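You operate a simulated robot arm through the tools that you are given. There is no shell and no other tool.

You run a simulated robot arm. Do the job below in one go: nothing can be reset, and whatever is moved stays where it is left.

JOB
Fix both stops of the bath board at mark 1.
Fine: both knobs end tight.

It is judged by the outcome, as a careful person would: the job done as asked, and still so three seconds after it is handed in. It fails if anything else is knocked over, pushed out of place, dropped, spilled or broken.

ROBOT AND FRAMES
A 7-joint arm with a two-finger parallel gripper, fixed in place. Base frame: the origin is at the foot of the arm, x ahead of it, y to its left, z up. Readings come in m, rad, newtons and seconds.
Its first joint turns from -2.897 to 2.897 rad. Payload 4.4 kg.
The tool frame sits at the grasp point between the pads (the TCP): z along the fingers, y along the line on which they close. The tips reach 0.023 m beyond it. Largest opening 0.094 m; finger width 0.038, thickness 0.01; the body of the gripper, 0.054 by 0.096 m, starts 0.039 m behind the TCP.
Orientation is told as [roll, pitch, yaw] about the base's x, y, z axes, in that order, counted from this pose: with the fingers straight down and closing along the base's y, the tool's x points along the base's -x, its y along +y and its z along -z.

CONTROLS
- The arm moves only by the tool step_arm. Its argument "plan" is a list that holds one entry, the list of rows, each a list of 7 numbers: the turn, a rotation vector about the base's x, y, z in units of 90 degrees (1.0 is 90 degrees), then the shift along the base's x, y, z in units of 500 mm (1.0 is 500 mm), then the finger opening in m, from 0 to 0.094. In form: [[[wx, wy, wz, tx, ty, tz, hand], ...]]. A call has 1 to 20 rows; each row is the pose to reach, as a shift and turn from the pose commanded when the call began. A call with a number of a shift or a turn outside -1 to 1 is refused whole. A row lasts 0.2 s, in which the tool goes at most 0.05 m and 0.15 rad; a call with a longer step from one row to the next is refused whole, and so is a gripper value outside its range. Where a pose cannot be reached the arm comes as near as it can. A force on the tool above 90 N (or 10 N above the force at the start of the call, whichever is more), or a blocked arm, ends the call early, and 0.2 s more pass. Each finger travels about 0.072 m/s and halts on what it meets, pressing with about 42 N; the grip force reading is that of the motor and also rises with nothing between the fingers. The clock runs only during rows and for 0.2 s after the last one: add rows that repeat a pose to give the fingers time. It gives the time, the measured TCP pose, the force on the tool (base axes), the opening and the grip force at its end, in the units of the frame above (readings bear some noise), with the torque about the TCP (base axes, N m) and any sound that the robot's microphone picked up.
- Cameras (640 x 400 px; columns grow to the right, rows downward): "scene" is fixed at [0.3994, 0.4975, 1.633]; the picture's right is [-0.68, -0.73, 0.00], its down [-0.39, 0.36, -0.85] and it looks along [0.62, -0.58, -0.53] (base axes); focal length 340 px, centre (320, 200). "wrist" rides on the gripper at [0.086, 0.016, -0.075] in the tool frame; the picture's right is [-0.18, 0.98, 0.00], its down [-0.58, -0.11, -0.81] and it looks along [-0.79, -0.15, 0.59] (tool axes); focal length 243 px, centre (320, 200). There is no depth. A picture from a camera that has moved, and an enlarged one, comes with that camera's place and axes in the base frame and with its lens.
- snapshot(camera): a new picture of that camera. No time passes.
- inspect(camera, box): a new picture of the part [left, top, right, bottom] of that camera's present view, enlarged. No time passes.
- hand_in(): hands the job in; it is judged then, once.

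Nothing tells you positions but the pictures and the camera data. Unless the task says otherwise, let go and move clear before handing in.

The tools are called by a JSON object that holds its "name" and its "arguments". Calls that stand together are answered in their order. step_arm: Moves the arm, as the interface text tells. Its arguments: {"type":"object","properties":{"plan":{"type":"array","items":{"type":"array","items":{"type":"array","items":{"type":"number"}}}}},"required":["plan"]} The other tools are called the same way: snapshot (camera) takes a picture; inspect (camera, box) takes an enlarged picture of a part of a camera's view; hand_in () hands the job in.

At the start:

```text
time_s: 0.0
tcp_pos: [0.6498, -0.0357, 1.4402]
tcp_rot: [0.0, 0.001, -0.002]
ft_force: [-0.8, 0.4, -0.2]
torque: [-0.02, -0.01, -0.01]
width: 0.0941
finger_force: 0.1
```

scene: 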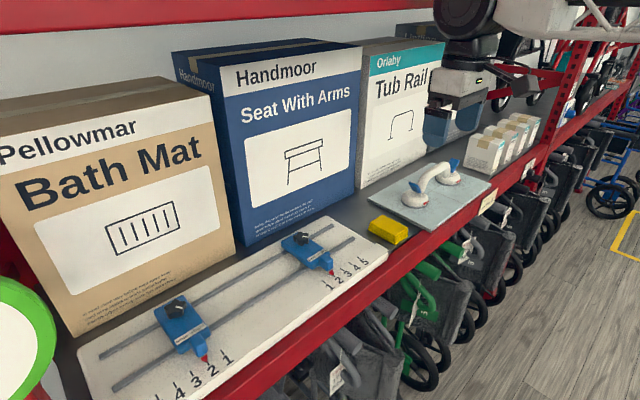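
wrist: 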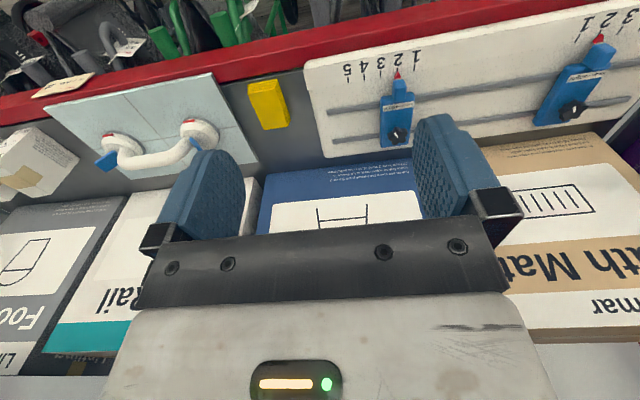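

I see the bath board with two blue stops on slotted rails, each with a dark knob and a red pointer, and two scales. I'll look closer before moving.

{"name": "inspect", "arguments": {"camera": "scene", "box": [80, 280, 272, 400]}}

{"name": "inspect", "arguments": {"camera": "scene", "box": [240, 210, 400, 310]}}

{"name": "inspect", "arguments": {"camera": "wrist", "box": [320, 40, 480, 140]}}

{"name": "inspect", "arguments": {"camera": "wrist", "box": [480, 0, 640, 140]}}

```text
3.33 times, centred on (176, 340) of scene
camera zoom: at [0.3994, 0.4975, 1.633], right [-0.68, -0.73, 0.0], down [-0.39, 0.36, -0.85], along [0.62, -0.58, -0.53], focal length 1132 px, centre (800, -267)
```

zoom: 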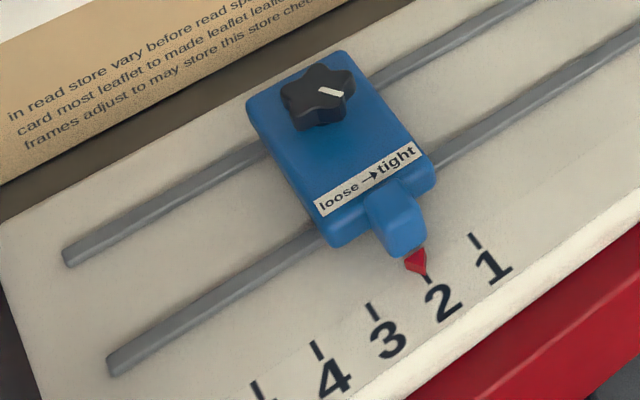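

```text
4.00 times, centred on (320, 260) of scene
camera zoom: at [0.3994, 0.4975, 1.633], right [-0.68, -0.73, 0.0], down [-0.39, 0.36, -0.85], along [0.62, -0.58, -0.53], focal length 1358 px, centre (320, -40)
```

zoom: 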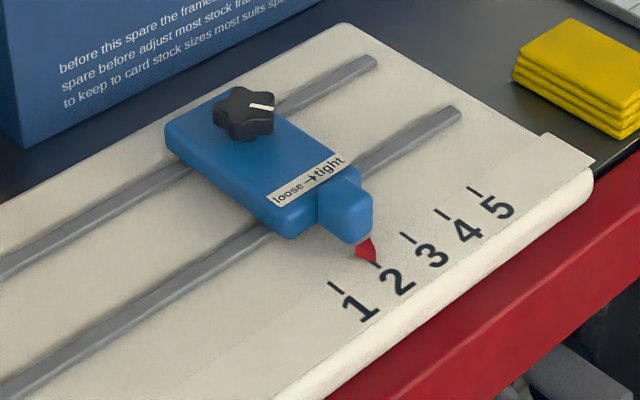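

```text
4.00 times, centred on (400, 90) of wrist
camera zoom: at [0.5636, -0.0198, 1.5136], right [0.18, 0.98, 0.0], down [0.58, -0.11, 0.81], along [0.79, -0.15, -0.59], focal length 970 px, centre (0, 640)
```

zoom: 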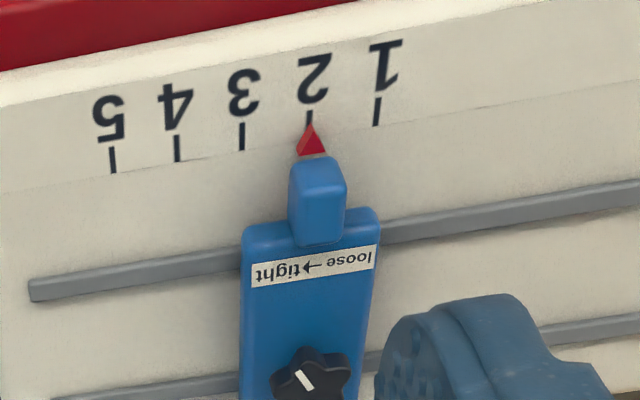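

```text
2.86 times, centred on (560, 70) of wrist
camera zoom: at [0.5636, -0.0198, 1.5136], right [0.18, 0.98, 0.0], down [0.58, -0.11, 0.81], along [0.79, -0.15, -0.59], focal length 693 px, centre (-366, 571)
```

zoom: 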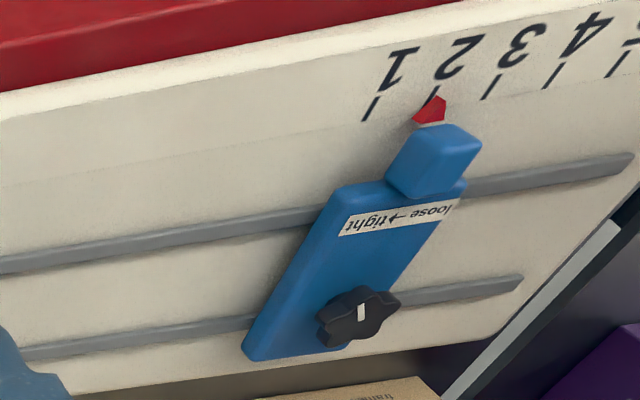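

The two stops both point at mark 2. By triangulation the knobs are near (0.91, 0.08, 1.11) and (0.88, 0.40, 1.14), with boxes standing just behind them. I'll move closer, staying high, for a better look.

{"name": "step_arm", "arguments": {"plan": [[[0, 0, 0, 0.035, 0.058, -0.045, 0.094], [0, 0, 0, 0.07, 0.116, -0.09, 0.094], [0, 0, 0, 0.105, 0.174, -0.135, 0.094], [0, 0, 0, 0.14, 0.232, -0.18, 0.094], [0, 0, 0, 0.14, 0.232, -0.18, 0.094]]]}}

{"name": "snapshot", "arguments": {"camera": "wrist"}}

{"name": "snapshot", "arguments": {"camera": "scene"}}

```text
time_s: 1.2
tcp_pos: [0.7191, 0.083, 1.3518]
tcp_rot: [0.0, 0.0, -0.001]
ft_force: [-0.2, 0.3, -0.2]
torque: [0.01, -0.02, 0.01]
width: 0.0942
finger_force: 0.0
```

```text
taken
camera wrist: at [0.6325, 0.0989, 1.4262], right [0.18, 0.98, 0.0], down [0.58, -0.11, 0.81], along [0.79, -0.15, -0.59], focal length 243 px, centre (320, 200)
```

wrist: 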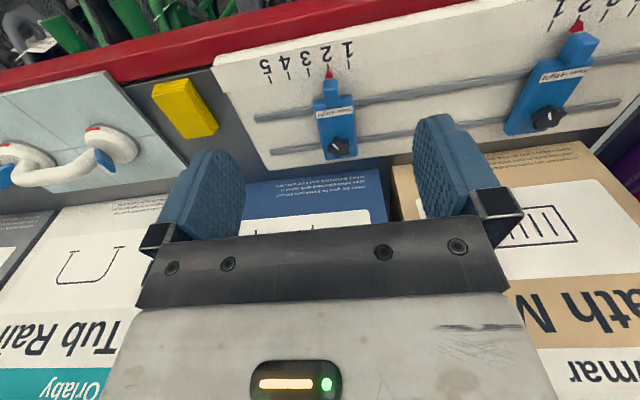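

```text
taken
```

scene: 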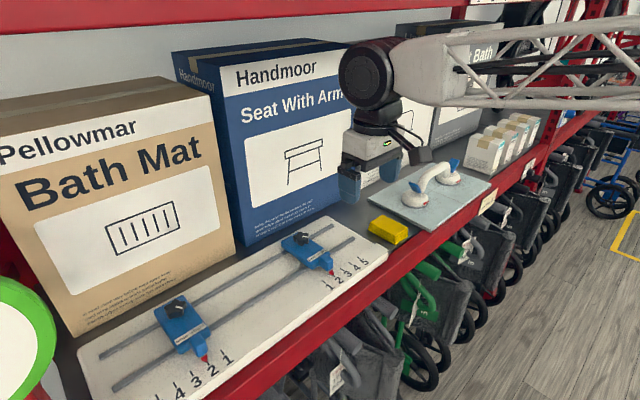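

The view is clear. I'll zoom in on both knobs, the marks and the box fronts to pin the geometry.

{"name": "inspect", "arguments": {"camera": "wrist", "box": [240, 30, 400, 180]}}

{"name": "inspect", "arguments": {"camera": "wrist", "box": [480, 0, 640, 150]}}

{"name": "inspect", "arguments": {"camera": "wrist", "box": [315, 130, 365, 165]}}

{"name": "inspect", "arguments": {"camera": "scene", "box": [275, 220, 345, 280]}}

{"name": "inspect", "arguments": {"camera": "scene", "box": [145, 280, 245, 370]}}

```text
2.67 times, centred on (320, 105) of wrist
camera zoom: at [0.6325, 0.0989, 1.4262], right [0.18, 0.98, 0.0], down [0.58, -0.11, 0.81], along [0.79, -0.15, -0.59], focal length 647 px, centre (320, 453)
```

zoom: 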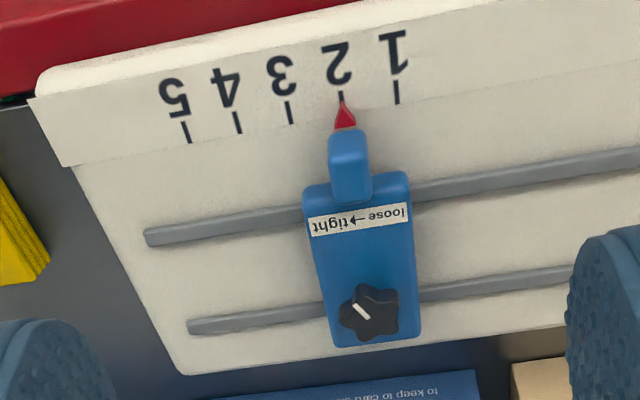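

```text
2.67 times, centred on (560, 75) of wrist
camera zoom: at [0.6325, 0.0989, 1.4262], right [0.18, 0.98, 0.0], down [0.58, -0.11, 0.81], along [0.79, -0.15, -0.59], focal length 647 px, centre (-320, 533)
```

zoom: 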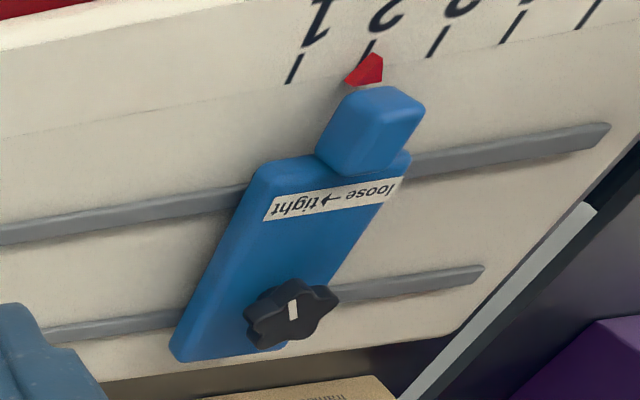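

```text
11.43 times, centred on (340, 148) of wrist
camera zoom: at [0.6325, 0.0989, 1.4262], right [0.18, 0.98, 0.0], down [0.58, -0.11, 0.81], along [0.79, -0.15, -0.59], focal length 2773 px, centre (91, 800)
```

zoom: 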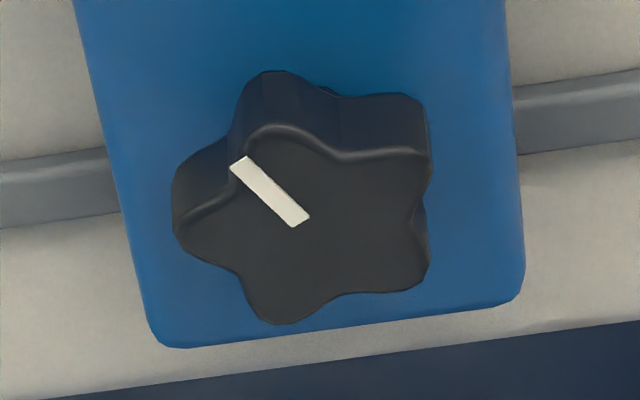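

```text
6.67 times, centred on (310, 250) of scene
camera zoom: at [0.3994, 0.4975, 1.633], right [-0.68, -0.73, 0.0], down [-0.39, 0.36, -0.85], along [0.62, -0.58, -0.53], focal length 2263 px, centre (387, -133)
```

zoom: 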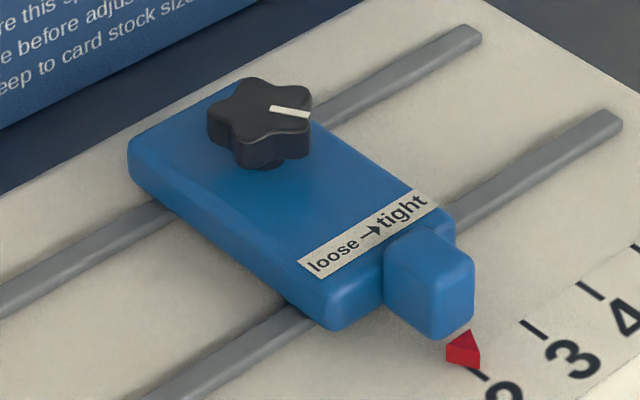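

```text
4.44 times, centred on (195, 325) of scene
camera zoom: at [0.3994, 0.4975, 1.633], right [-0.68, -0.73, 0.0], down [-0.39, 0.36, -0.85], along [0.62, -0.58, -0.53], focal length 1509 px, centre (876, -356)
```

zoom: 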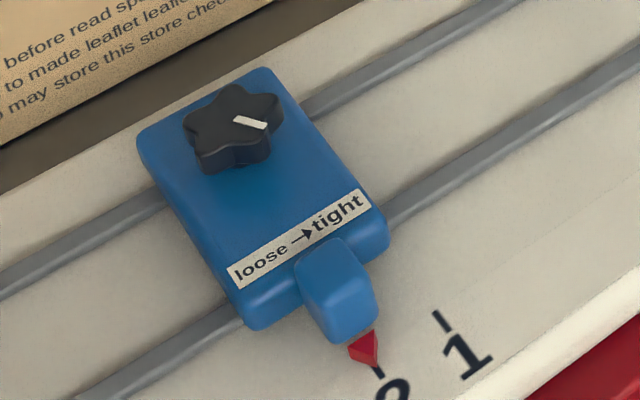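

Geometry so far: the board is aligned with y and its top is at z≈1.066. The plate tops are at about 1.088 and the knob tops at about 1.111. Marks are 0.03 m apart, so stop A (right) must go +0.03 in y and stop B (left) −0.03. I'll move above knob A with a small yaw to match its five lobes, then look again.

{"name": "step_arm", "arguments": {"plan": [[[0, 0, 0.03, 0.07, 0, -0.04, 0.094], [0, 0, 0.06, 0.14, 0, -0.08, 0.094], [0, 0, 0.09, 0.21, 0, -0.13, 0.094], [0, 0, 0.12, 0.28, 0, -0.18, 0.094], [0, 0, 0.1333, 0.34, 0, -0.22, 0.08], [0, 0, 0.1333, 0.394, -0.002, -0.27, 0.08], [0, 0, 0.1333, 0.394, -0.002, -0.27, 0.08], [0, 0, 0.1333, 0.394, -0.002, -0.27, 0.08]]]}}

{"name": "snapshot", "arguments": {"camera": "wrist"}}

{"name": "snapshot", "arguments": {"camera": "scene"}}

```text
time_s: 3.0
tcp_pos: [0.9176, 0.0786, 1.2141]
tcp_rot: [-0.002, 0.0, 0.211]
ft_force: [0.2, 0.5, -1.0]
torque: [-0.01, 0.0, 0.0]
width: 0.0802
finger_force: 0.0
```

```text
taken
camera wrist: at [0.8299, 0.0759, 1.2888], right [-0.02, 1.0, 0.0], down [0.59, 0.01, 0.81], along [0.81, 0.02, -0.59], focal length 243 px, centre (320, 200)
```

wrist: 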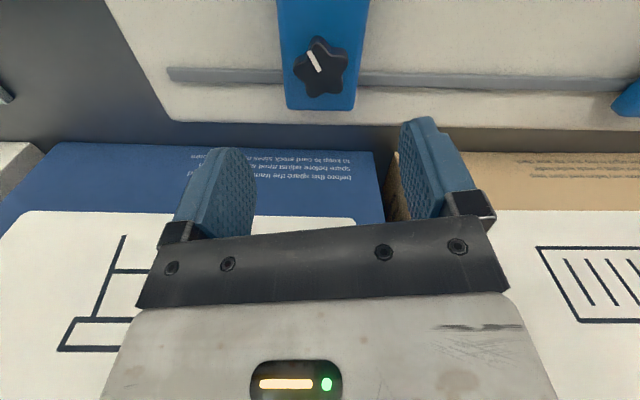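

```text
taken
```

scene: 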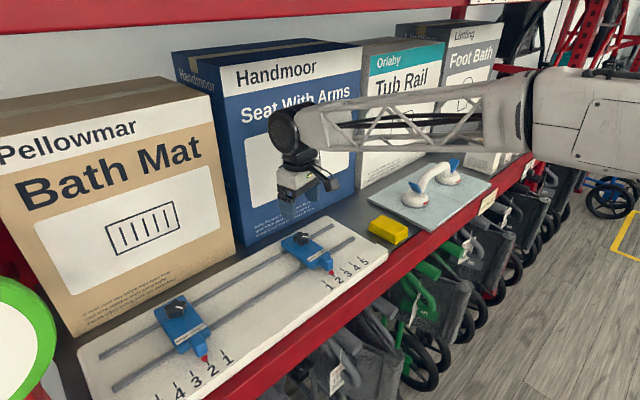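

{"name": "inspect", "arguments": {"camera": "wrist", "box": [260, 20, 380, 125]}}

{"name": "inspect", "arguments": {"camera": "scene", "box": [240, 150, 360, 260]}}

```text
3.81 times, centred on (320, 72) of wrist
camera zoom: at [0.8299, 0.0759, 1.2888], right [-0.02, 1.0, 0.0], down [0.59, 0.01, 0.81], along [0.81, 0.02, -0.59], focal length 924 px, centre (320, 686)
```

zoom: 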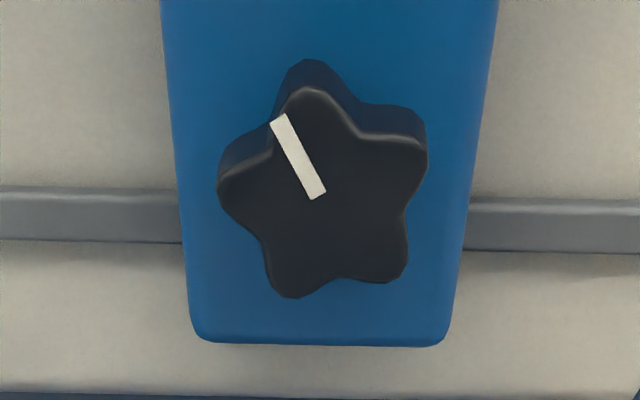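

```text
3.64 times, centred on (300, 205) of scene
camera zoom: at [0.3994, 0.4975, 1.633], right [-0.68, -0.73, 0.0], down [-0.39, 0.36, -0.85], along [0.62, -0.58, -0.53], focal length 1234 px, centre (393, 182)
```

zoom: 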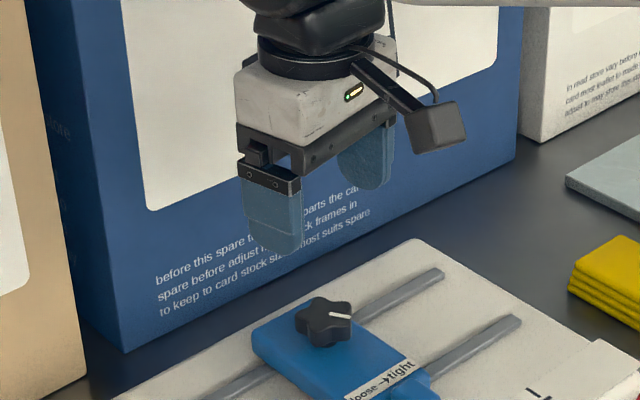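

Knob A's centre is at about (0.916, 0.080), with lobes at roughly 47°, 119°, 191°, 263° and 335°. A closing axis of 83° grips one lobe against two. I'll yaw to match and go down beside the knob without closing.

{"name": "step_arm", "arguments": {"plan": [[[0, 0, -0.07, -0.003, 0.003, -0.02, 0.066], [0, 0, -0.14, -0.003, 0.003, -0.05, 0.066], [0, 0, -0.2114, -0.003, 0.003, -0.1, 0.066], [0, 0, -0.2114, -0.003, 0.003, -0.14, 0.066], [0, 0, -0.2114, -0.003, 0.003, -0.17, 0.066], [0, 0, -0.2114, -0.003, 0.003, -0.184, 0.066], [0, 0, -0.2114, -0.003, 0.003, -0.192, 0.066], [0, 0, -0.2114, -0.003, 0.003, -0.192, 0.066]]]}}

{"name": "snapshot", "arguments": {"camera": "wrist"}}

{"name": "inspect", "arguments": {"camera": "scene", "box": [250, 190, 370, 290]}}

```text
time_s: 4.8
tcp_pos: [0.9166, 0.0805, 1.1183]
tcp_rot: [0.002, 0.0, -0.122]
ft_force: [-0.3, 0.2, 0.1]
torque: [0.01, -0.01, -0.03]
width: 0.066
finger_force: 0.0
```

```text
taken
camera wrist: at [0.8324, 0.1065, 1.1924], right [0.3, 0.95, 0.0], down [0.56, -0.18, 0.81], along [0.77, -0.24, -0.59], focal length 243 px, centre (320, 200)
```

wrist: 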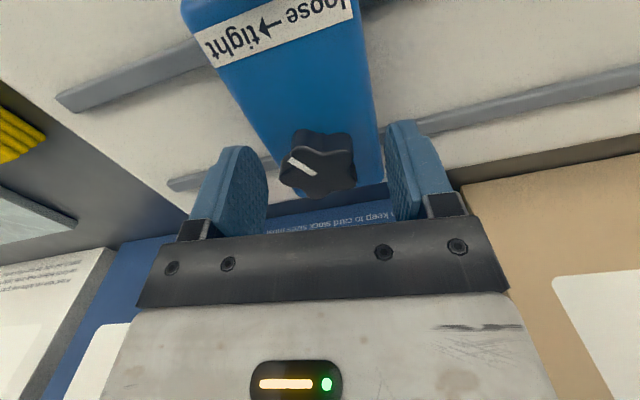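

```text
4.00 times, centred on (310, 240) of scene
camera zoom: at [0.3994, 0.4975, 1.633], right [-0.68, -0.73, 0.0], down [-0.39, 0.36, -0.85], along [0.62, -0.58, -0.53], focal length 1358 px, centre (360, 40)
```

zoom: 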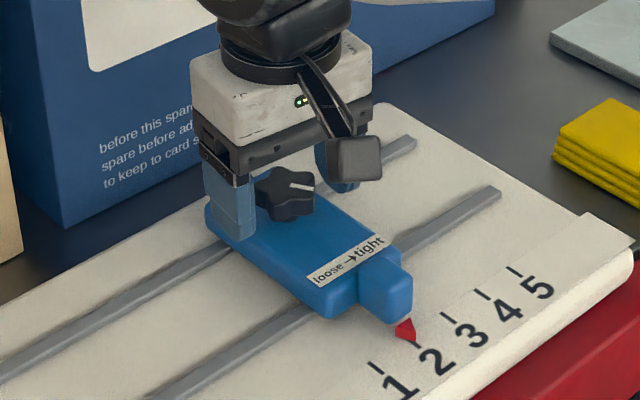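

The fingers straddle knob A with clearance above the plate. I'll close on it now.

{"name": "step_arm", "arguments": {"plan": [[[0, 0, 0, 0, 0, 0, 0.045], [0, 0, 0, 0, 0, 0, 0.03], [0, 0, 0, 0, 0, 0, 0.03], [0, 0, 0, 0, 0, 0, 0.03]]]}}

{"name": "snapshot", "arguments": {"camera": "wrist"}}

{"name": "inspect", "arguments": {"camera": "scene", "box": [250, 190, 370, 290]}}

```text
time_s: 5.8
tcp_pos: [0.916, 0.0806, 1.1181]
tcp_rot: [0.001, 0.001, -0.122]
ft_force: [-1.5, -3.8, -0.1]
torque: [-0.2, 0.09, 0.05]
width: 0.0394
finger_force: 45.0
```

```text
taken
camera wrist: at [0.8324, 0.1064, 1.1924], right [0.3, 0.95, 0.0], down [0.56, -0.18, 0.81], along [0.77, -0.24, -0.59], focal length 243 px, centre (320, 200)
```

wrist: 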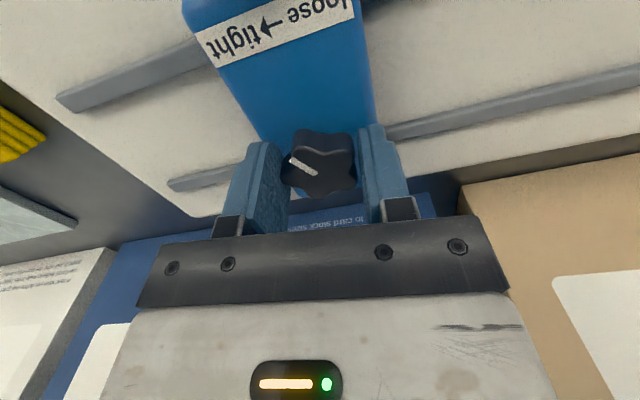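

```text
4.00 times, centred on (310, 240) of scene
camera zoom: at [0.3994, 0.4975, 1.633], right [-0.68, -0.73, 0.0], down [-0.39, 0.36, -0.85], along [0.62, -0.58, -0.53], focal length 1358 px, centre (360, 40)
```

zoom: 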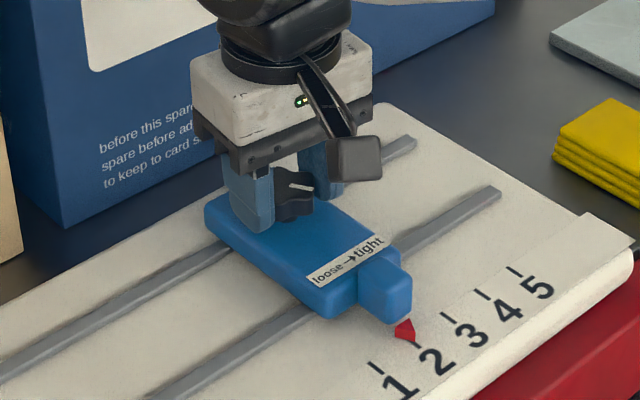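

Knob A is gripped firmly (0.039 m, 45 N). I'll test a small counterclockwise turn and read the torque to learn which way is loose.

{"name": "step_arm", "arguments": {"plan": [[[0, 0, 0.04, 0, 0, 0, 0.03], [0, 0, 0.08, 0, 0, 0, 0.03], [0, 0, 0.08, 0, 0, 0, 0.03]]]}}

{"name": "inspect", "arguments": {"camera": "scene", "box": [280, 215, 340, 265]}}

```text
time_s: 6.6
tcp_pos: [0.9145, 0.0806, 1.1185]
tcp_rot: [0.001, 0.0, 0.004]
ft_force: [12.5, -7.5, -2.8]
torque: [-0.02, -0.56, 0.01]
width: 0.0393
finger_force: 44.6
```

```text
8.00 times, centred on (310, 240) of scene
camera zoom: at [0.3994, 0.4975, 1.633], right [-0.68, -0.73, 0.0], down [-0.39, 0.36, -0.85], along [0.62, -0.58, -0.53], focal length 2716 px, centre (400, -120)
```

zoom: 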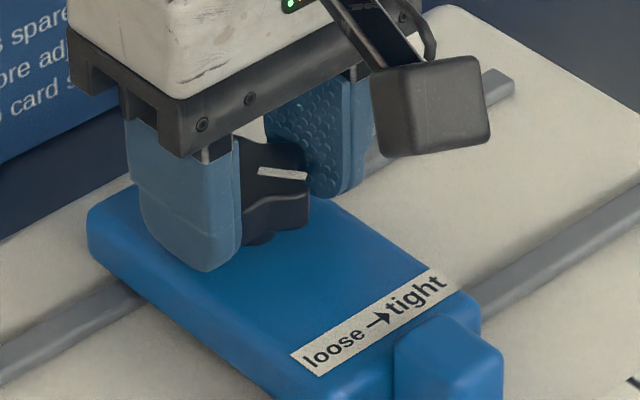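

It turned 7° with almost no torque, with only a sideways force of about 12 N from a slight offset. I'll continue counterclockwise a little with a small correction.

{"name": "step_arm", "arguments": {"plan": [[[0, 0, 0.04, 0.003, -0.001, 0, 0.03], [0, 0, 0.08, 0.003, -0.001, 0, 0.03], [0, 0, 0.12, 0.003, -0.001, 0, 0.03], [0, 0, 0.12, 0.003, -0.001, 0, 0.03]]]}}

{"name": "inspect", "arguments": {"camera": "scene", "box": [280, 215, 340, 265]}}

{"name": "snapshot", "arguments": {"camera": "wrist"}}

```text
time_s: 7.6
tcp_pos: [0.916, 0.0813, 1.1188]
tcp_rot: [0.001, 0.0, 0.193]
ft_force: [-20.4, 4.5, 8.0]
torque: [0.01, 0.9, 0.04]
width: 0.0396
finger_force: 45.2
```

```text
8.00 times, centred on (310, 240) of scene
camera zoom: at [0.3994, 0.4975, 1.633], right [-0.68, -0.73, 0.0], down [-0.39, 0.36, -0.85], along [0.62, -0.58, -0.53], focal length 2716 px, centre (400, -120)
```

zoom: 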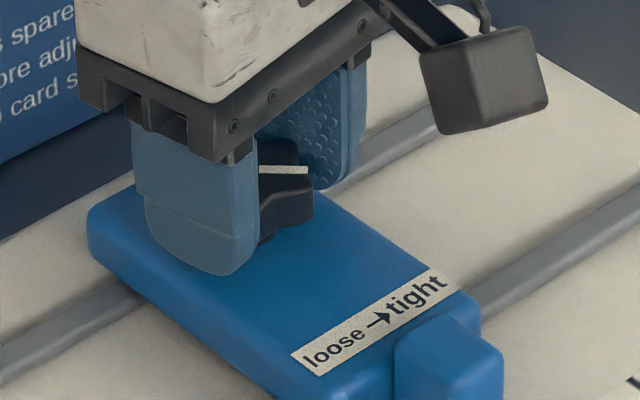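

```text
taken
camera wrist: at [0.8279, 0.0791, 1.1924], right [-0.01, 1.0, 0.0], down [0.59, 0.0, 0.81], along [0.81, 0.01, -0.59], focal length 243 px, centre (320, 200)
```

wrist: 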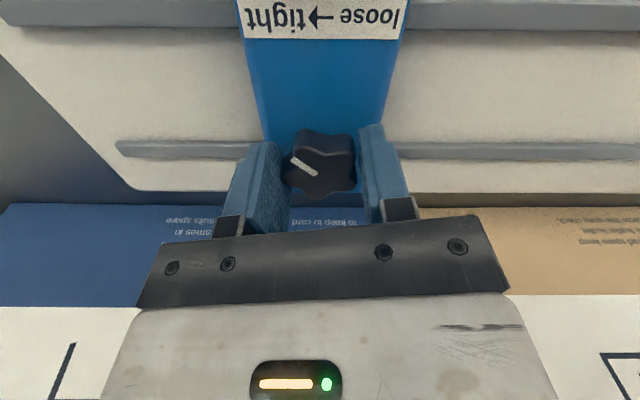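

The knob follows the gripper, so it isn't stuck. I over-corrected in x, so I'll relax that, then nudge +y by 3 mm to see whether the stop is free in this state.

{"name": "step_arm", "arguments": {"plan": [[[0, 0, 0, -0.0018, 0.0006, 0, 0.03], [0, 0, 0, -0.0018, 0.0006, 0, 0.03]]]}}

{"name": "step_arm", "arguments": {"plan": [[[0, 0, 0, 0, 0.003, 0, 0.03], [0, 0, 0, 0, 0.006, 0, 0.03], [0, 0, 0, 0, 0.006, 0, 0.03]]]}}

{"name": "inspect", "arguments": {"camera": "scene", "box": [290, 240, 370, 300]}}

```text
time_s: 8.2
tcp_pos: [0.9162, 0.0803, 1.1179]
tcp_rot: [0.0, 0.0, 0.191]
ft_force: [0.6, -5.5, 4.8]
torque: [-0.35, 0.67, -0.05]
width: 0.0389
finger_force: 44.9
```

```text
time_s: 9.0
tcp_pos: [0.9154, 0.0834, 1.119]
tcp_rot: [-0.001, -0.001, 0.189]
ft_force: [-15.1, -44.9, 7.4]
torque: [-0.78, 0.88, -0.04]
width: 0.0393
finger_force: 45.1
```

```text
6.67 times, centred on (330, 270) of scene
camera zoom: at [0.3994, 0.4975, 1.633], right [-0.68, -0.73, 0.0], down [-0.39, 0.36, -0.85], along [0.62, -0.58, -0.53], focal length 2263 px, centre (253, -267)
```

zoom: 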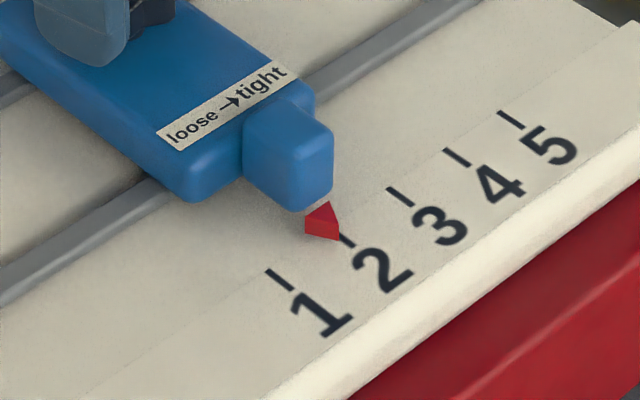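

At 18° the stop still resists sideways, with 45 N and no clear motion. I'll take the side load off and keep turning counterclockwise while watching the torque.

{"name": "step_arm", "arguments": {"plan": [[[0, 0, 0, 0.0, -0.006, 0, 0.03], [0, 0, 0.08, 0.0, -0.006, 0, 0.03], [0, 0, 0.16, 0.0, -0.006, 0, 0.03], [0, 0, 0.24, 0.0, -0.006, 0, 0.03], [0, 0, 0.24, 0.0, -0.006, 0, 0.03]]]}}

{"name": "inspect", "arguments": {"camera": "scene", "box": [280, 215, 340, 265]}}

{"name": "snapshot", "arguments": {"camera": "wrist"}}

```text
time_s: 10.2
tcp_pos: [0.916, 0.0806, 1.1182]
tcp_rot: [0.0, 0.0, 0.569]
ft_force: [22.5, 0.9, -9.8]
torque: [0.53, -0.97, -0.02]
width: 0.0395
finger_force: 45.2
```

```text
8.00 times, centred on (310, 240) of scene
camera zoom: at [0.3994, 0.4975, 1.633], right [-0.68, -0.73, 0.0], down [-0.39, 0.36, -0.85], along [0.62, -0.58, -0.53], focal length 2716 px, centre (400, -120)
```

zoom: 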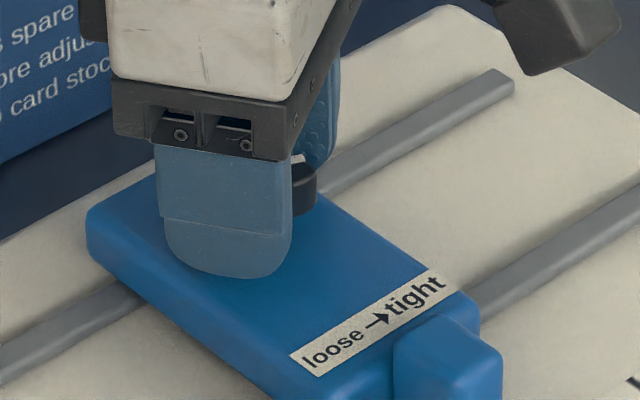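

```text
taken
camera wrist: at [0.8346, 0.0468, 1.1924], right [-0.38, 0.93, 0.0], down [0.55, 0.22, 0.81], along [0.75, 0.3, -0.59], focal length 243 px, centre (320, 200)
```

wrist: 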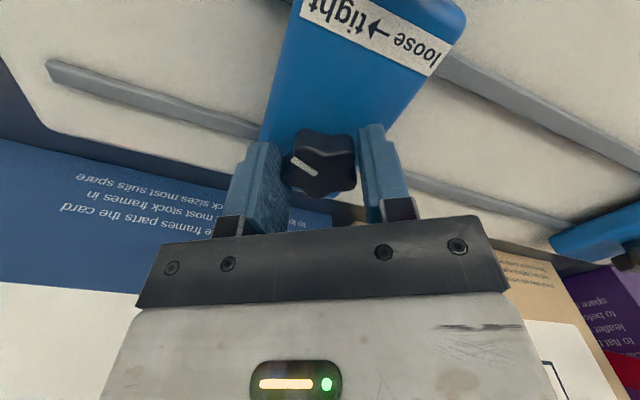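

Now turned about 40° with no resisting torque. I'll relieve the x offset and retest the sideways freedom.

{"name": "step_arm", "arguments": {"plan": [[[0, 0, 0, 0.002, 0, 0, 0.03], [0, 0, 0, 0.002, 0, 0, 0.03]]]}}

{"name": "step_arm", "arguments": {"plan": [[[0, 0, 0, 0, 0.003, 0, 0.03], [0, 0, 0, 0, 0.006, 0, 0.03], [0, 0, 0, 0, 0.006, 0, 0.03]]]}}

{"name": "inspect", "arguments": {"camera": "scene", "box": [290, 240, 370, 300]}}

```text
time_s: 10.8
tcp_pos: [0.9162, 0.0811, 1.1175]
tcp_rot: [0.0, 0.002, 0.568]
ft_force: [-18.2, -0.3, -6.6]
torque: [0.28, -0.21, -0.02]
width: 0.0392
finger_force: 45.3
```

```text
time_s: 11.6
tcp_pos: [0.9182, 0.0854, 1.1187]
tcp_rot: [0.0, 0.002, 0.568]
ft_force: [-36.7, 1.0, -11.3]
torque: [-0.13, 0.39, 0.03]
width: 0.0393
finger_force: 45.0
```

```text
6.67 times, centred on (330, 270) of scene
camera zoom: at [0.3994, 0.4975, 1.633], right [-0.68, -0.73, 0.0], down [-0.39, 0.36, -0.85], along [0.62, -0.58, -0.53], focal length 2263 px, centre (253, -267)
```

zoom: 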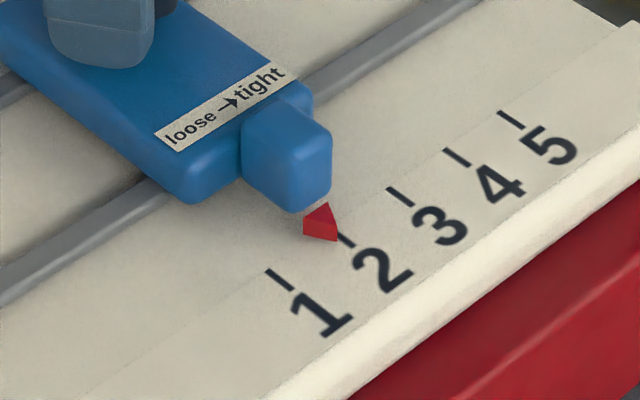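

{"name": "snapshot", "arguments": {"camera": "wrist"}}

{"name": "inspect", "arguments": {"camera": "wrist", "box": [240, 100, 420, 220]}}

{"name": "inspect", "arguments": {"camera": "scene", "box": [250, 190, 370, 290]}}

```text
taken
camera wrist: at [0.8354, 0.0505, 1.1927], right [-0.37, 0.93, 0.0], down [0.55, 0.22, 0.81], along [0.75, 0.3, -0.59], focal length 243 px, centre (320, 200)
```

wrist: 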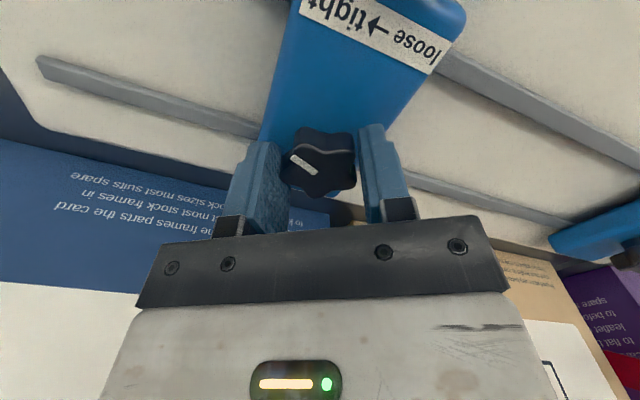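

```text
3.33 times, centred on (330, 160) of wrist
camera zoom: at [0.8354, 0.0505, 1.1927], right [-0.37, 0.93, 0.0], down [0.55, 0.22, 0.81], along [0.75, 0.3, -0.59], focal length 809 px, centre (287, 333)
```

zoom: 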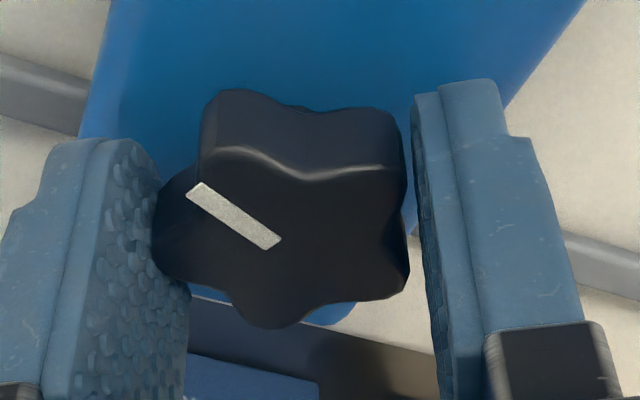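

```text
4.00 times, centred on (310, 240) of scene
camera zoom: at [0.3994, 0.4975, 1.633], right [-0.68, -0.73, 0.0], down [-0.39, 0.36, -0.85], along [0.62, -0.58, -0.53], focal length 1358 px, centre (360, 40)
```

zoom: 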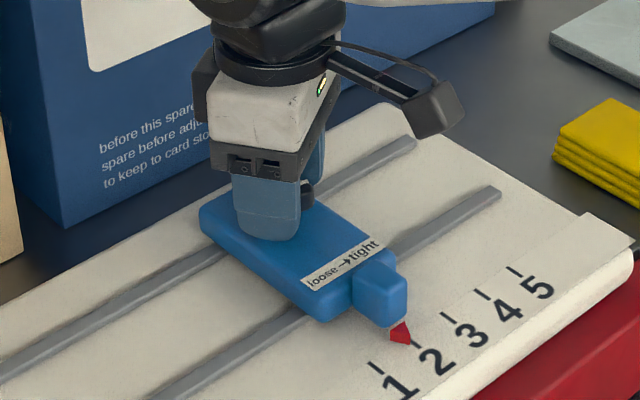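

The pointer has moved about 4 mm toward mark 1 with almost no y force, so the stop is now loose. I'll relieve the x load and slide on in +y.

{"name": "step_arm", "arguments": {"plan": [[[0, 0, 0, -0.003, 0, 0, 0.03], [0, 0, 0, -0.003, 0.01, 0, 0.03], [0, 0, 0, -0.003, 0.02, 0, 0.03], [0, 0, 0, -0.003, 0.02, 0, 0.03]]]}}

{"name": "inspect", "arguments": {"camera": "scene", "box": [282, 240, 378, 300]}}

```text
time_s: 12.6
tcp_pos: [0.9165, 0.0944, 1.1189]
tcp_rot: [-0.001, -0.001, 0.57]
ft_force: [7.0, -2.3, 2.4]
torque: [-0.26, -0.53, 0.04]
width: 0.039
finger_force: 45.3
```

```text
6.67 times, centred on (330, 270) of scene
camera zoom: at [0.3994, 0.4975, 1.633], right [-0.68, -0.73, 0.0], down [-0.39, 0.36, -0.85], along [0.62, -0.58, -0.53], focal length 2263 px, centre (253, -267)
```

zoom: 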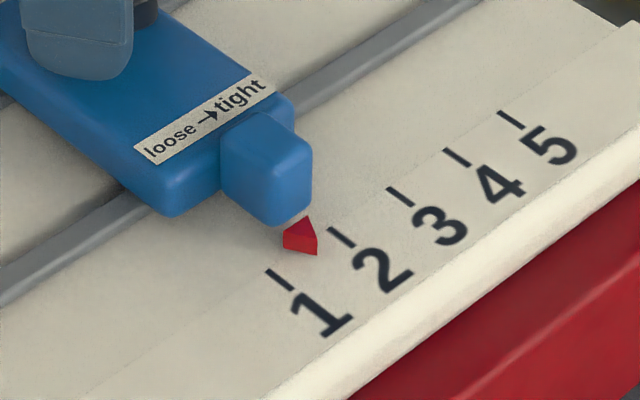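

It slides smoothly at about 2.2 px per mm. About 16 mm remain to mark 1, so I'll go 14 mm and check.

{"name": "step_arm", "arguments": {"plan": [[[0, 0, 0, 0.0006, 0.01, 0, 0.03], [0, 0, 0, 0.0006, 0.02, 0, 0.03], [0, 0, 0, 0.0006, 0.028, 0, 0.03], [0, 0, 0, 0.0006, 0.028, 0, 0.03]]]}}

{"name": "inspect", "arguments": {"camera": "scene", "box": [282, 240, 378, 300]}}

{"name": "inspect", "arguments": {"camera": "scene", "box": [308, 265, 348, 290]}}

```text
time_s: 13.6
tcp_pos: [0.9153, 0.1083, 1.1178]
tcp_rot: [0.0, 0.001, 0.57]
ft_force: [22.3, -2.1, 4.6]
torque: [-0.55, 0.78, -0.01]
width: 0.0389
finger_force: 45.5
```

```text
6.67 times, centred on (330, 270) of scene
camera zoom: at [0.3994, 0.4975, 1.633], right [-0.68, -0.73, 0.0], down [-0.39, 0.36, -0.85], along [0.62, -0.58, -0.53], focal length 2263 px, centre (253, -267)
```

zoom: 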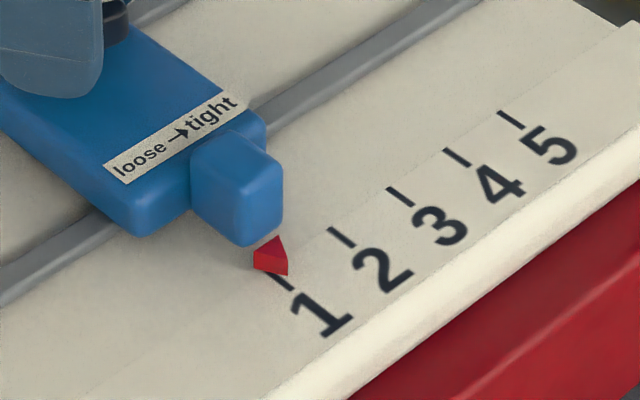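

```text
16.00 times, centred on (328, 278) of scene
camera zoom: at [0.3994, 0.4975, 1.633], right [-0.68, -0.73, 0.0], down [-0.39, 0.36, -0.85], along [0.62, -0.58, -0.53], focal length 5432 px, centre (192, -1040)
```

zoom: 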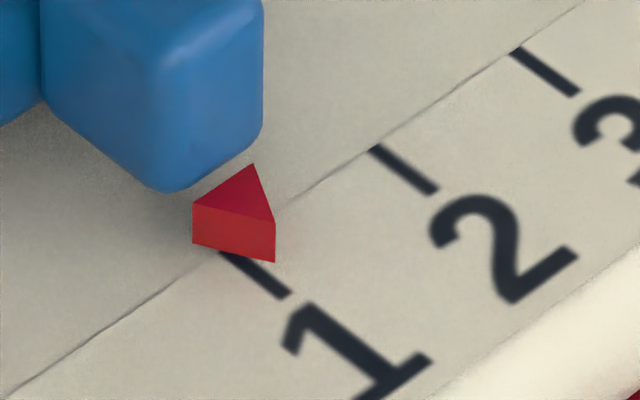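

Compared with how the pointer sat at mark 2 at the start, it is about 2 mm short of mark 1. I'll nudge 2 mm and relax x.

{"name": "step_arm", "arguments": {"plan": [[[0, 0, 0, 0.002, 0.002, 0, 0.03], [0, 0, 0, 0.002, 0.004, 0, 0.03], [0, 0, 0, 0.002, 0.004, 0, 0.03]]]}}

{"name": "inspect", "arguments": {"camera": "scene", "box": [308, 265, 348, 290]}}

```text
time_s: 14.4
tcp_pos: [0.9168, 0.1109, 1.1191]
tcp_rot: [-0.001, 0.0, 0.567]
ft_force: [-0.1, -22.0, 7.7]
torque: [0.34, -0.77, 0.0]
width: 0.0391
finger_force: 45.0
```

```text
16.00 times, centred on (328, 278) of scene
camera zoom: at [0.3994, 0.4975, 1.633], right [-0.68, -0.73, 0.0], down [-0.39, 0.36, -0.85], along [0.62, -0.58, -0.53], focal length 5432 px, centre (192, -1040)
```

zoom: 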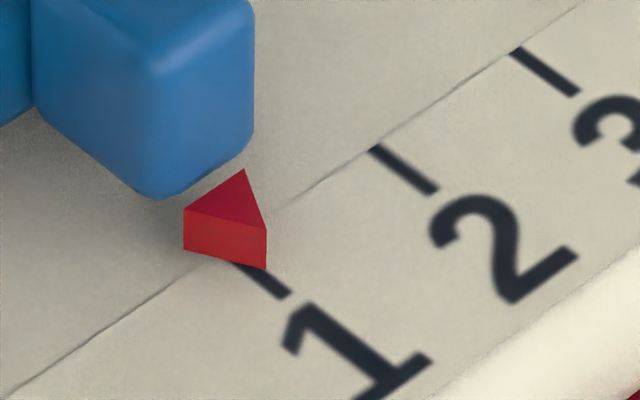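

Now it's within about 0.5 mm. I'll add a final small nudge before tightening.

{"name": "step_arm", "arguments": {"plan": [[[0, 0, 0, 0, 0.002, 0, 0.03], [0, 0, 0, 0, 0.002, 0, 0.03]]]}}

{"name": "inspect", "arguments": {"camera": "scene", "box": [308, 265, 348, 290]}}

```text
time_s: 15.0
tcp_pos: [0.9176, 0.1135, 1.1186]
tcp_rot: [0.0, 0.0, 0.569]
ft_force: [15.3, -25.3, 1.9]
torque: [-0.4, 0.14, 0.09]
width: 0.0436
finger_force: 15.3
```

```text
16.00 times, centred on (328, 278) of scene
camera zoom: at [0.3994, 0.4975, 1.633], right [-0.68, -0.73, 0.0], down [-0.39, 0.36, -0.85], along [0.62, -0.58, -0.53], focal length 5432 px, centre (192, -1040)
```

zoom: 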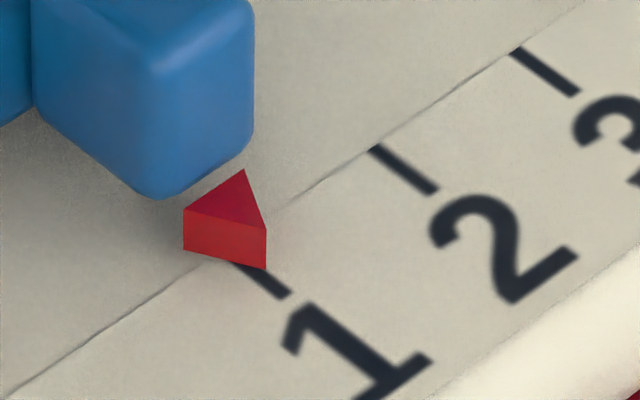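

The grip changed (width 0.0436, lower force) and the stop didn't move. I'll look before doing anything else.

{"name": "snapshot", "arguments": {"camera": "wrist"}}

{"name": "inspect", "arguments": {"camera": "wrist", "box": [240, 100, 420, 220]}}

{"name": "inspect", "arguments": {"camera": "scene", "box": [240, 200, 340, 270]}}

```text
taken
camera wrist: at [0.8366, 0.0792, 1.1924], right [-0.37, 0.93, 0.0], down [0.55, 0.22, 0.81], along [0.75, 0.3, -0.59], focal length 243 px, centre (320, 200)
```

wrist: 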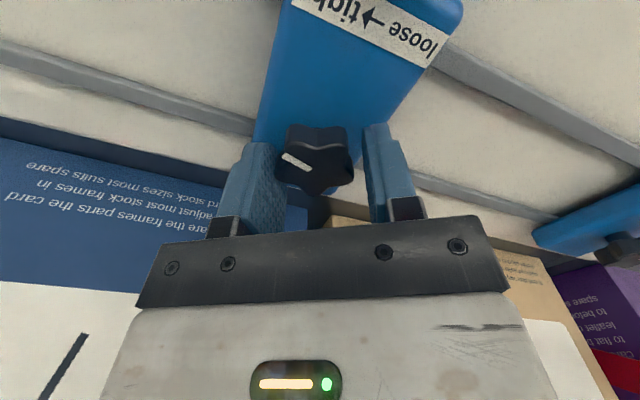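

```text
3.33 times, centred on (330, 160) of wrist
camera zoom: at [0.8366, 0.0792, 1.1924], right [-0.37, 0.93, 0.0], down [0.55, 0.22, 0.81], along [0.75, 0.3, -0.59], focal length 809 px, centre (287, 333)
```

zoom: 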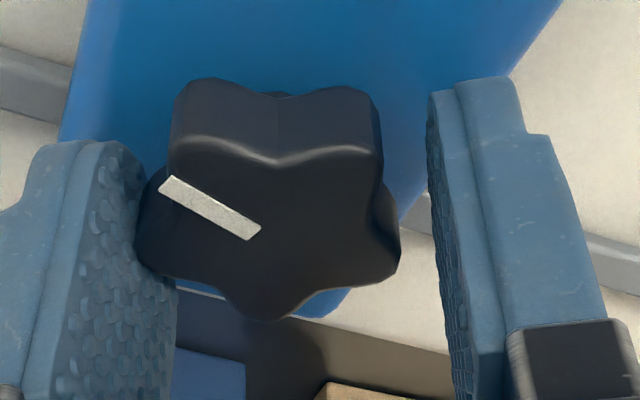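

```text
5.71 times, centred on (290, 235) of scene
camera zoom: at [0.3994, 0.4975, 1.633], right [-0.68, -0.73, 0.0], down [-0.39, 0.36, -0.85], along [0.62, -0.58, -0.53], focal length 1940 px, centre (491, 0)
```

zoom: 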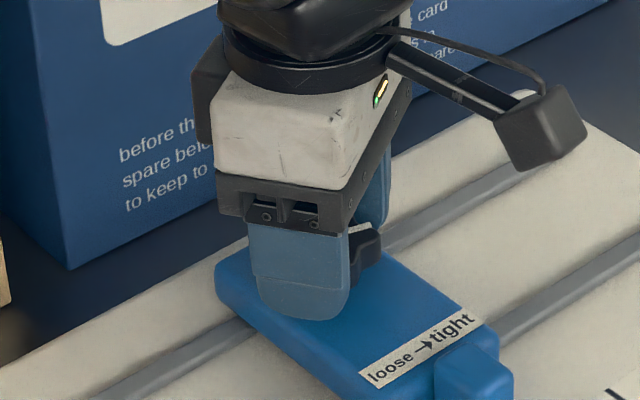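

The stop resisted beyond this point, and the trailing finger pushed the grip open. I'll back off, release, and look straight down at the pointer and mark 1.

{"name": "step_arm", "arguments": {"plan": [[[0, 0, 0, 0, -0.005, 0, 0.05], [0, 0, 0, 0, -0.005, 0, 0.07], [0, 0, 0, 0, -0.005, 0, 0.07], [0, 0, 0, 0, -0.005, 0.03, 0.07], [0, 0, 0, 0, -0.005, 0.1, 0.07], [0, 0, 0, 0, -0.005, 0.18, 0.07]]]}}

{"name": "step_arm", "arguments": {"plan": [[[0, 0, -0.07, -0.06, -0.005, 0.04, 0.07], [0, 0, -0.14, -0.14, -0.01, 0.06, 0.07], [0, 0, -0.21, -0.22, -0.015, 0.08, 0.07], [0, 0, -0.28, -0.3, -0.02, 0.1, 0.07], [0, 0, -0.36, -0.38, -0.03, 0.12, 0.07], [0, 0, -0.36, -0.43, -0.032, 0.14, 0.07], [0, 0, -0.36, -0.43, -0.032, 0.14, 0.07]]]}}

{"name": "snapshot", "arguments": {"camera": "wrist"}}

{"name": "snapshot", "arguments": {"camera": "scene"}}

```text
time_s: 16.4
tcp_pos: [0.915, 0.1071, 1.2064]
tcp_rot: [0.0, 0.0, 0.571]
ft_force: [-0.3, -0.9, -1.0]
torque: [-0.02, 0.03, -0.02]
width: 0.07
finger_force: 0.0
```

```text
time_s: 18.0
tcp_pos: [0.7019, 0.0929, 1.2797]
tcp_rot: [0.0, -0.001, 0.002]
ft_force: [-0.2, -0.4, -0.7]
torque: [0.06, -0.01, -0.02]
width: 0.07
finger_force: 0.0
```

```text
taken
camera wrist: at [0.6151, 0.1082, 1.3533], right [0.18, 0.98, 0.0], down [0.58, -0.11, 0.81], along [0.79, -0.15, -0.59], focal length 243 px, centre (320, 200)
```

wrist: 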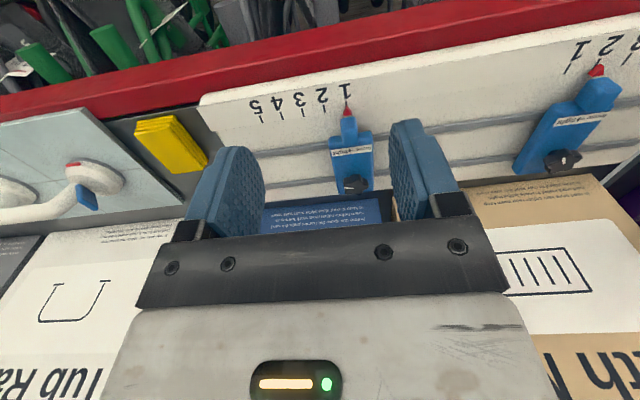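

```text
taken
```

scene: 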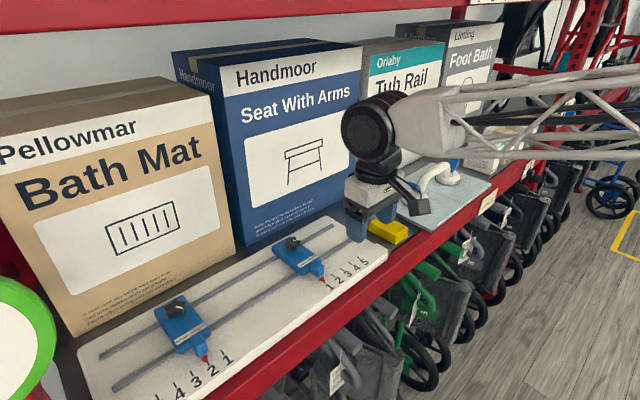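

{"name": "inspect", "arguments": {"camera": "wrist", "box": [315, 75, 379, 125]}}

{"name": "inspect", "arguments": {"camera": "wrist", "box": [320, 155, 390, 200]}}

{"name": "inspect", "arguments": {"camera": "wrist", "box": [560, 40, 640, 90]}}

{"name": "inspect", "arguments": {"camera": "wrist", "box": [500, 100, 640, 190]}}

{"name": "inspect", "arguments": {"camera": "scene", "box": [308, 265, 348, 290]}}

```text
8.00 times, centred on (347, 100) of wrist
camera zoom: at [0.6151, 0.1082, 1.3533], right [0.18, 0.98, 0.0], down [0.58, -0.11, 0.81], along [0.79, -0.15, -0.59], focal length 1941 px, centre (104, 1000)
```

zoom: 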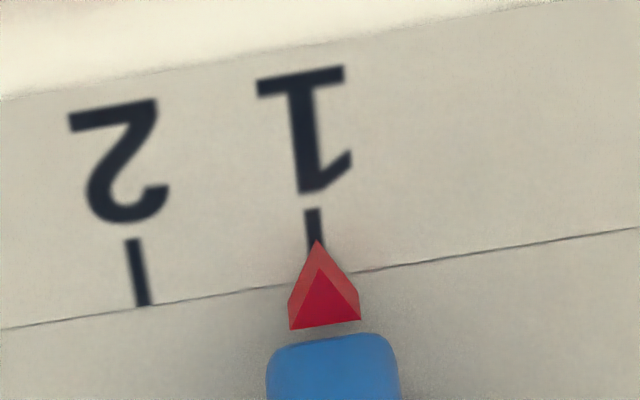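

```text
8.89 times, centred on (355, 178) of wrist
camera zoom: at [0.6151, 0.1082, 1.3533], right [0.18, 0.98, 0.0], down [0.58, -0.11, 0.81], along [0.79, -0.15, -0.59], focal length 2157 px, centre (9, 400)
```

zoom: 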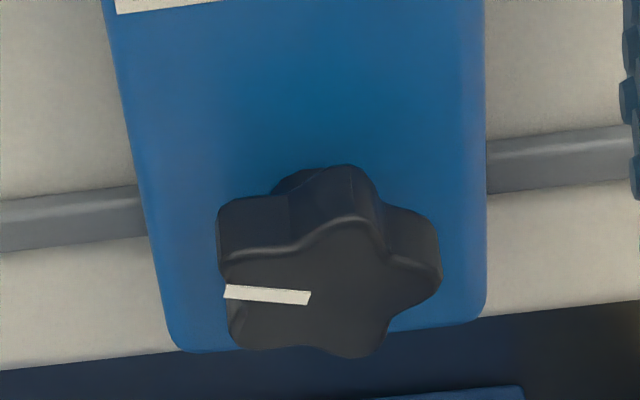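

```text
8.00 times, centred on (600, 65) of wrist
camera zoom: at [0.6151, 0.1082, 1.3533], right [0.18, 0.98, 0.0], down [0.58, -0.11, 0.81], along [0.79, -0.15, -0.59], focal length 1941 px, centre (-1920, 1280)
```

zoom: 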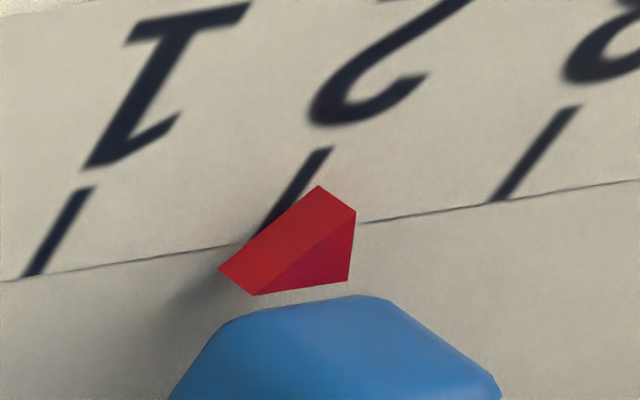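

```text
4.44 times, centred on (570, 145) of wrist
camera zoom: at [0.6151, 0.1082, 1.3533], right [0.18, 0.98, 0.0], down [0.58, -0.11, 0.81], along [0.79, -0.15, -0.59], focal length 1078 px, centre (-791, 444)
```

zoom: 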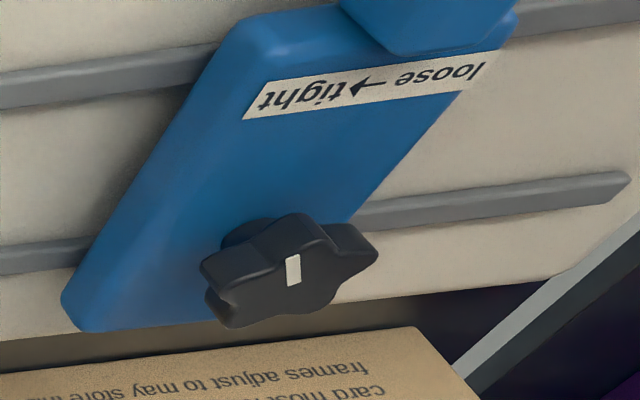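

```text
16.00 times, centred on (328, 278) of scene
camera zoom: at [0.3994, 0.4975, 1.633], right [-0.68, -0.73, 0.0], down [-0.39, 0.36, -0.85], along [0.62, -0.58, -0.53], focal length 5432 px, centre (192, -1040)
```

zoom: 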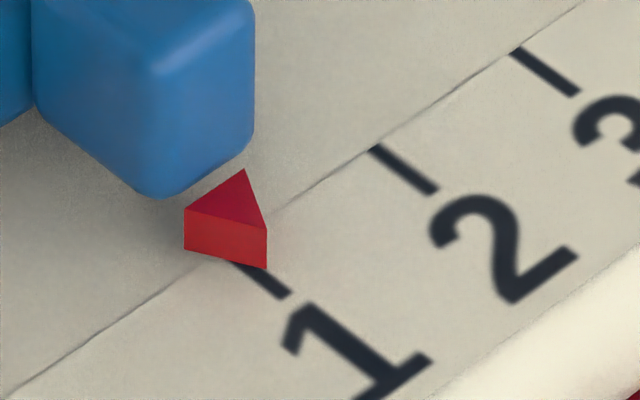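

Stop A's pointer sits on mark 1 to within about 0.3 mm. Its knob marker has turned from about 209° to 253°, so I must regrip it and turn clockwise to tighten. Its centre is at about (0.9155, 0.110), and I'll use closing axis 127° (yaw 0.64).

{"name": "step_arm", "arguments": {"plan": [[[0, 0, 0.07, 0.07, 0.005, -0.02, 0.07], [0, 0, 0.14, 0.14, 0.01, -0.04, 0.07], [0, 0, 0.21, 0.21, 0.015, -0.06, 0.07], [0, 0, 0.28, 0.28, 0.02, -0.08, 0.07], [0, 0, 0.35, 0.35, 0.026, -0.1, 0.07], [0, 0, 0.4074, 0.41, 0.032, -0.14, 0.07], [0, 0, 0.4074, 0.4288, 0.032, -0.16, 0.07], [0, 0, 0.4074, 0.4288, 0.032, -0.16, 0.07], [0, 0, 0.4074, 0.4288, 0.032, -0.16, 0.07]]]}}

{"name": "inspect", "arguments": {"camera": "wrist", "box": [240, 30, 400, 130]}}

```text
time_s: 20.0
tcp_pos: [0.9148, 0.1068, 1.2004]
tcp_rot: [0.0, 0.001, 0.643]
ft_force: [0.6, 0.3, -0.3]
torque: [-0.01, -0.01, -0.02]
width: 0.0699
finger_force: 0.0
```

```text
4.00 times, centred on (320, 80) of wrist
camera zoom: at [0.8365, 0.067, 1.2741], right [-0.44, 0.9, 0.0], down [0.53, 0.26, 0.81], along [0.72, 0.36, -0.59], focal length 970 px, centre (320, 680)
```

zoom: 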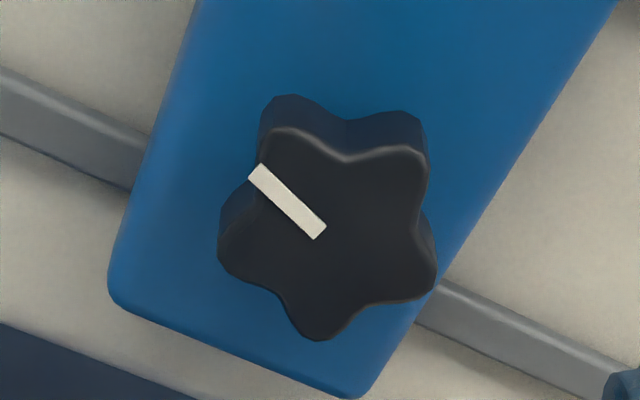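

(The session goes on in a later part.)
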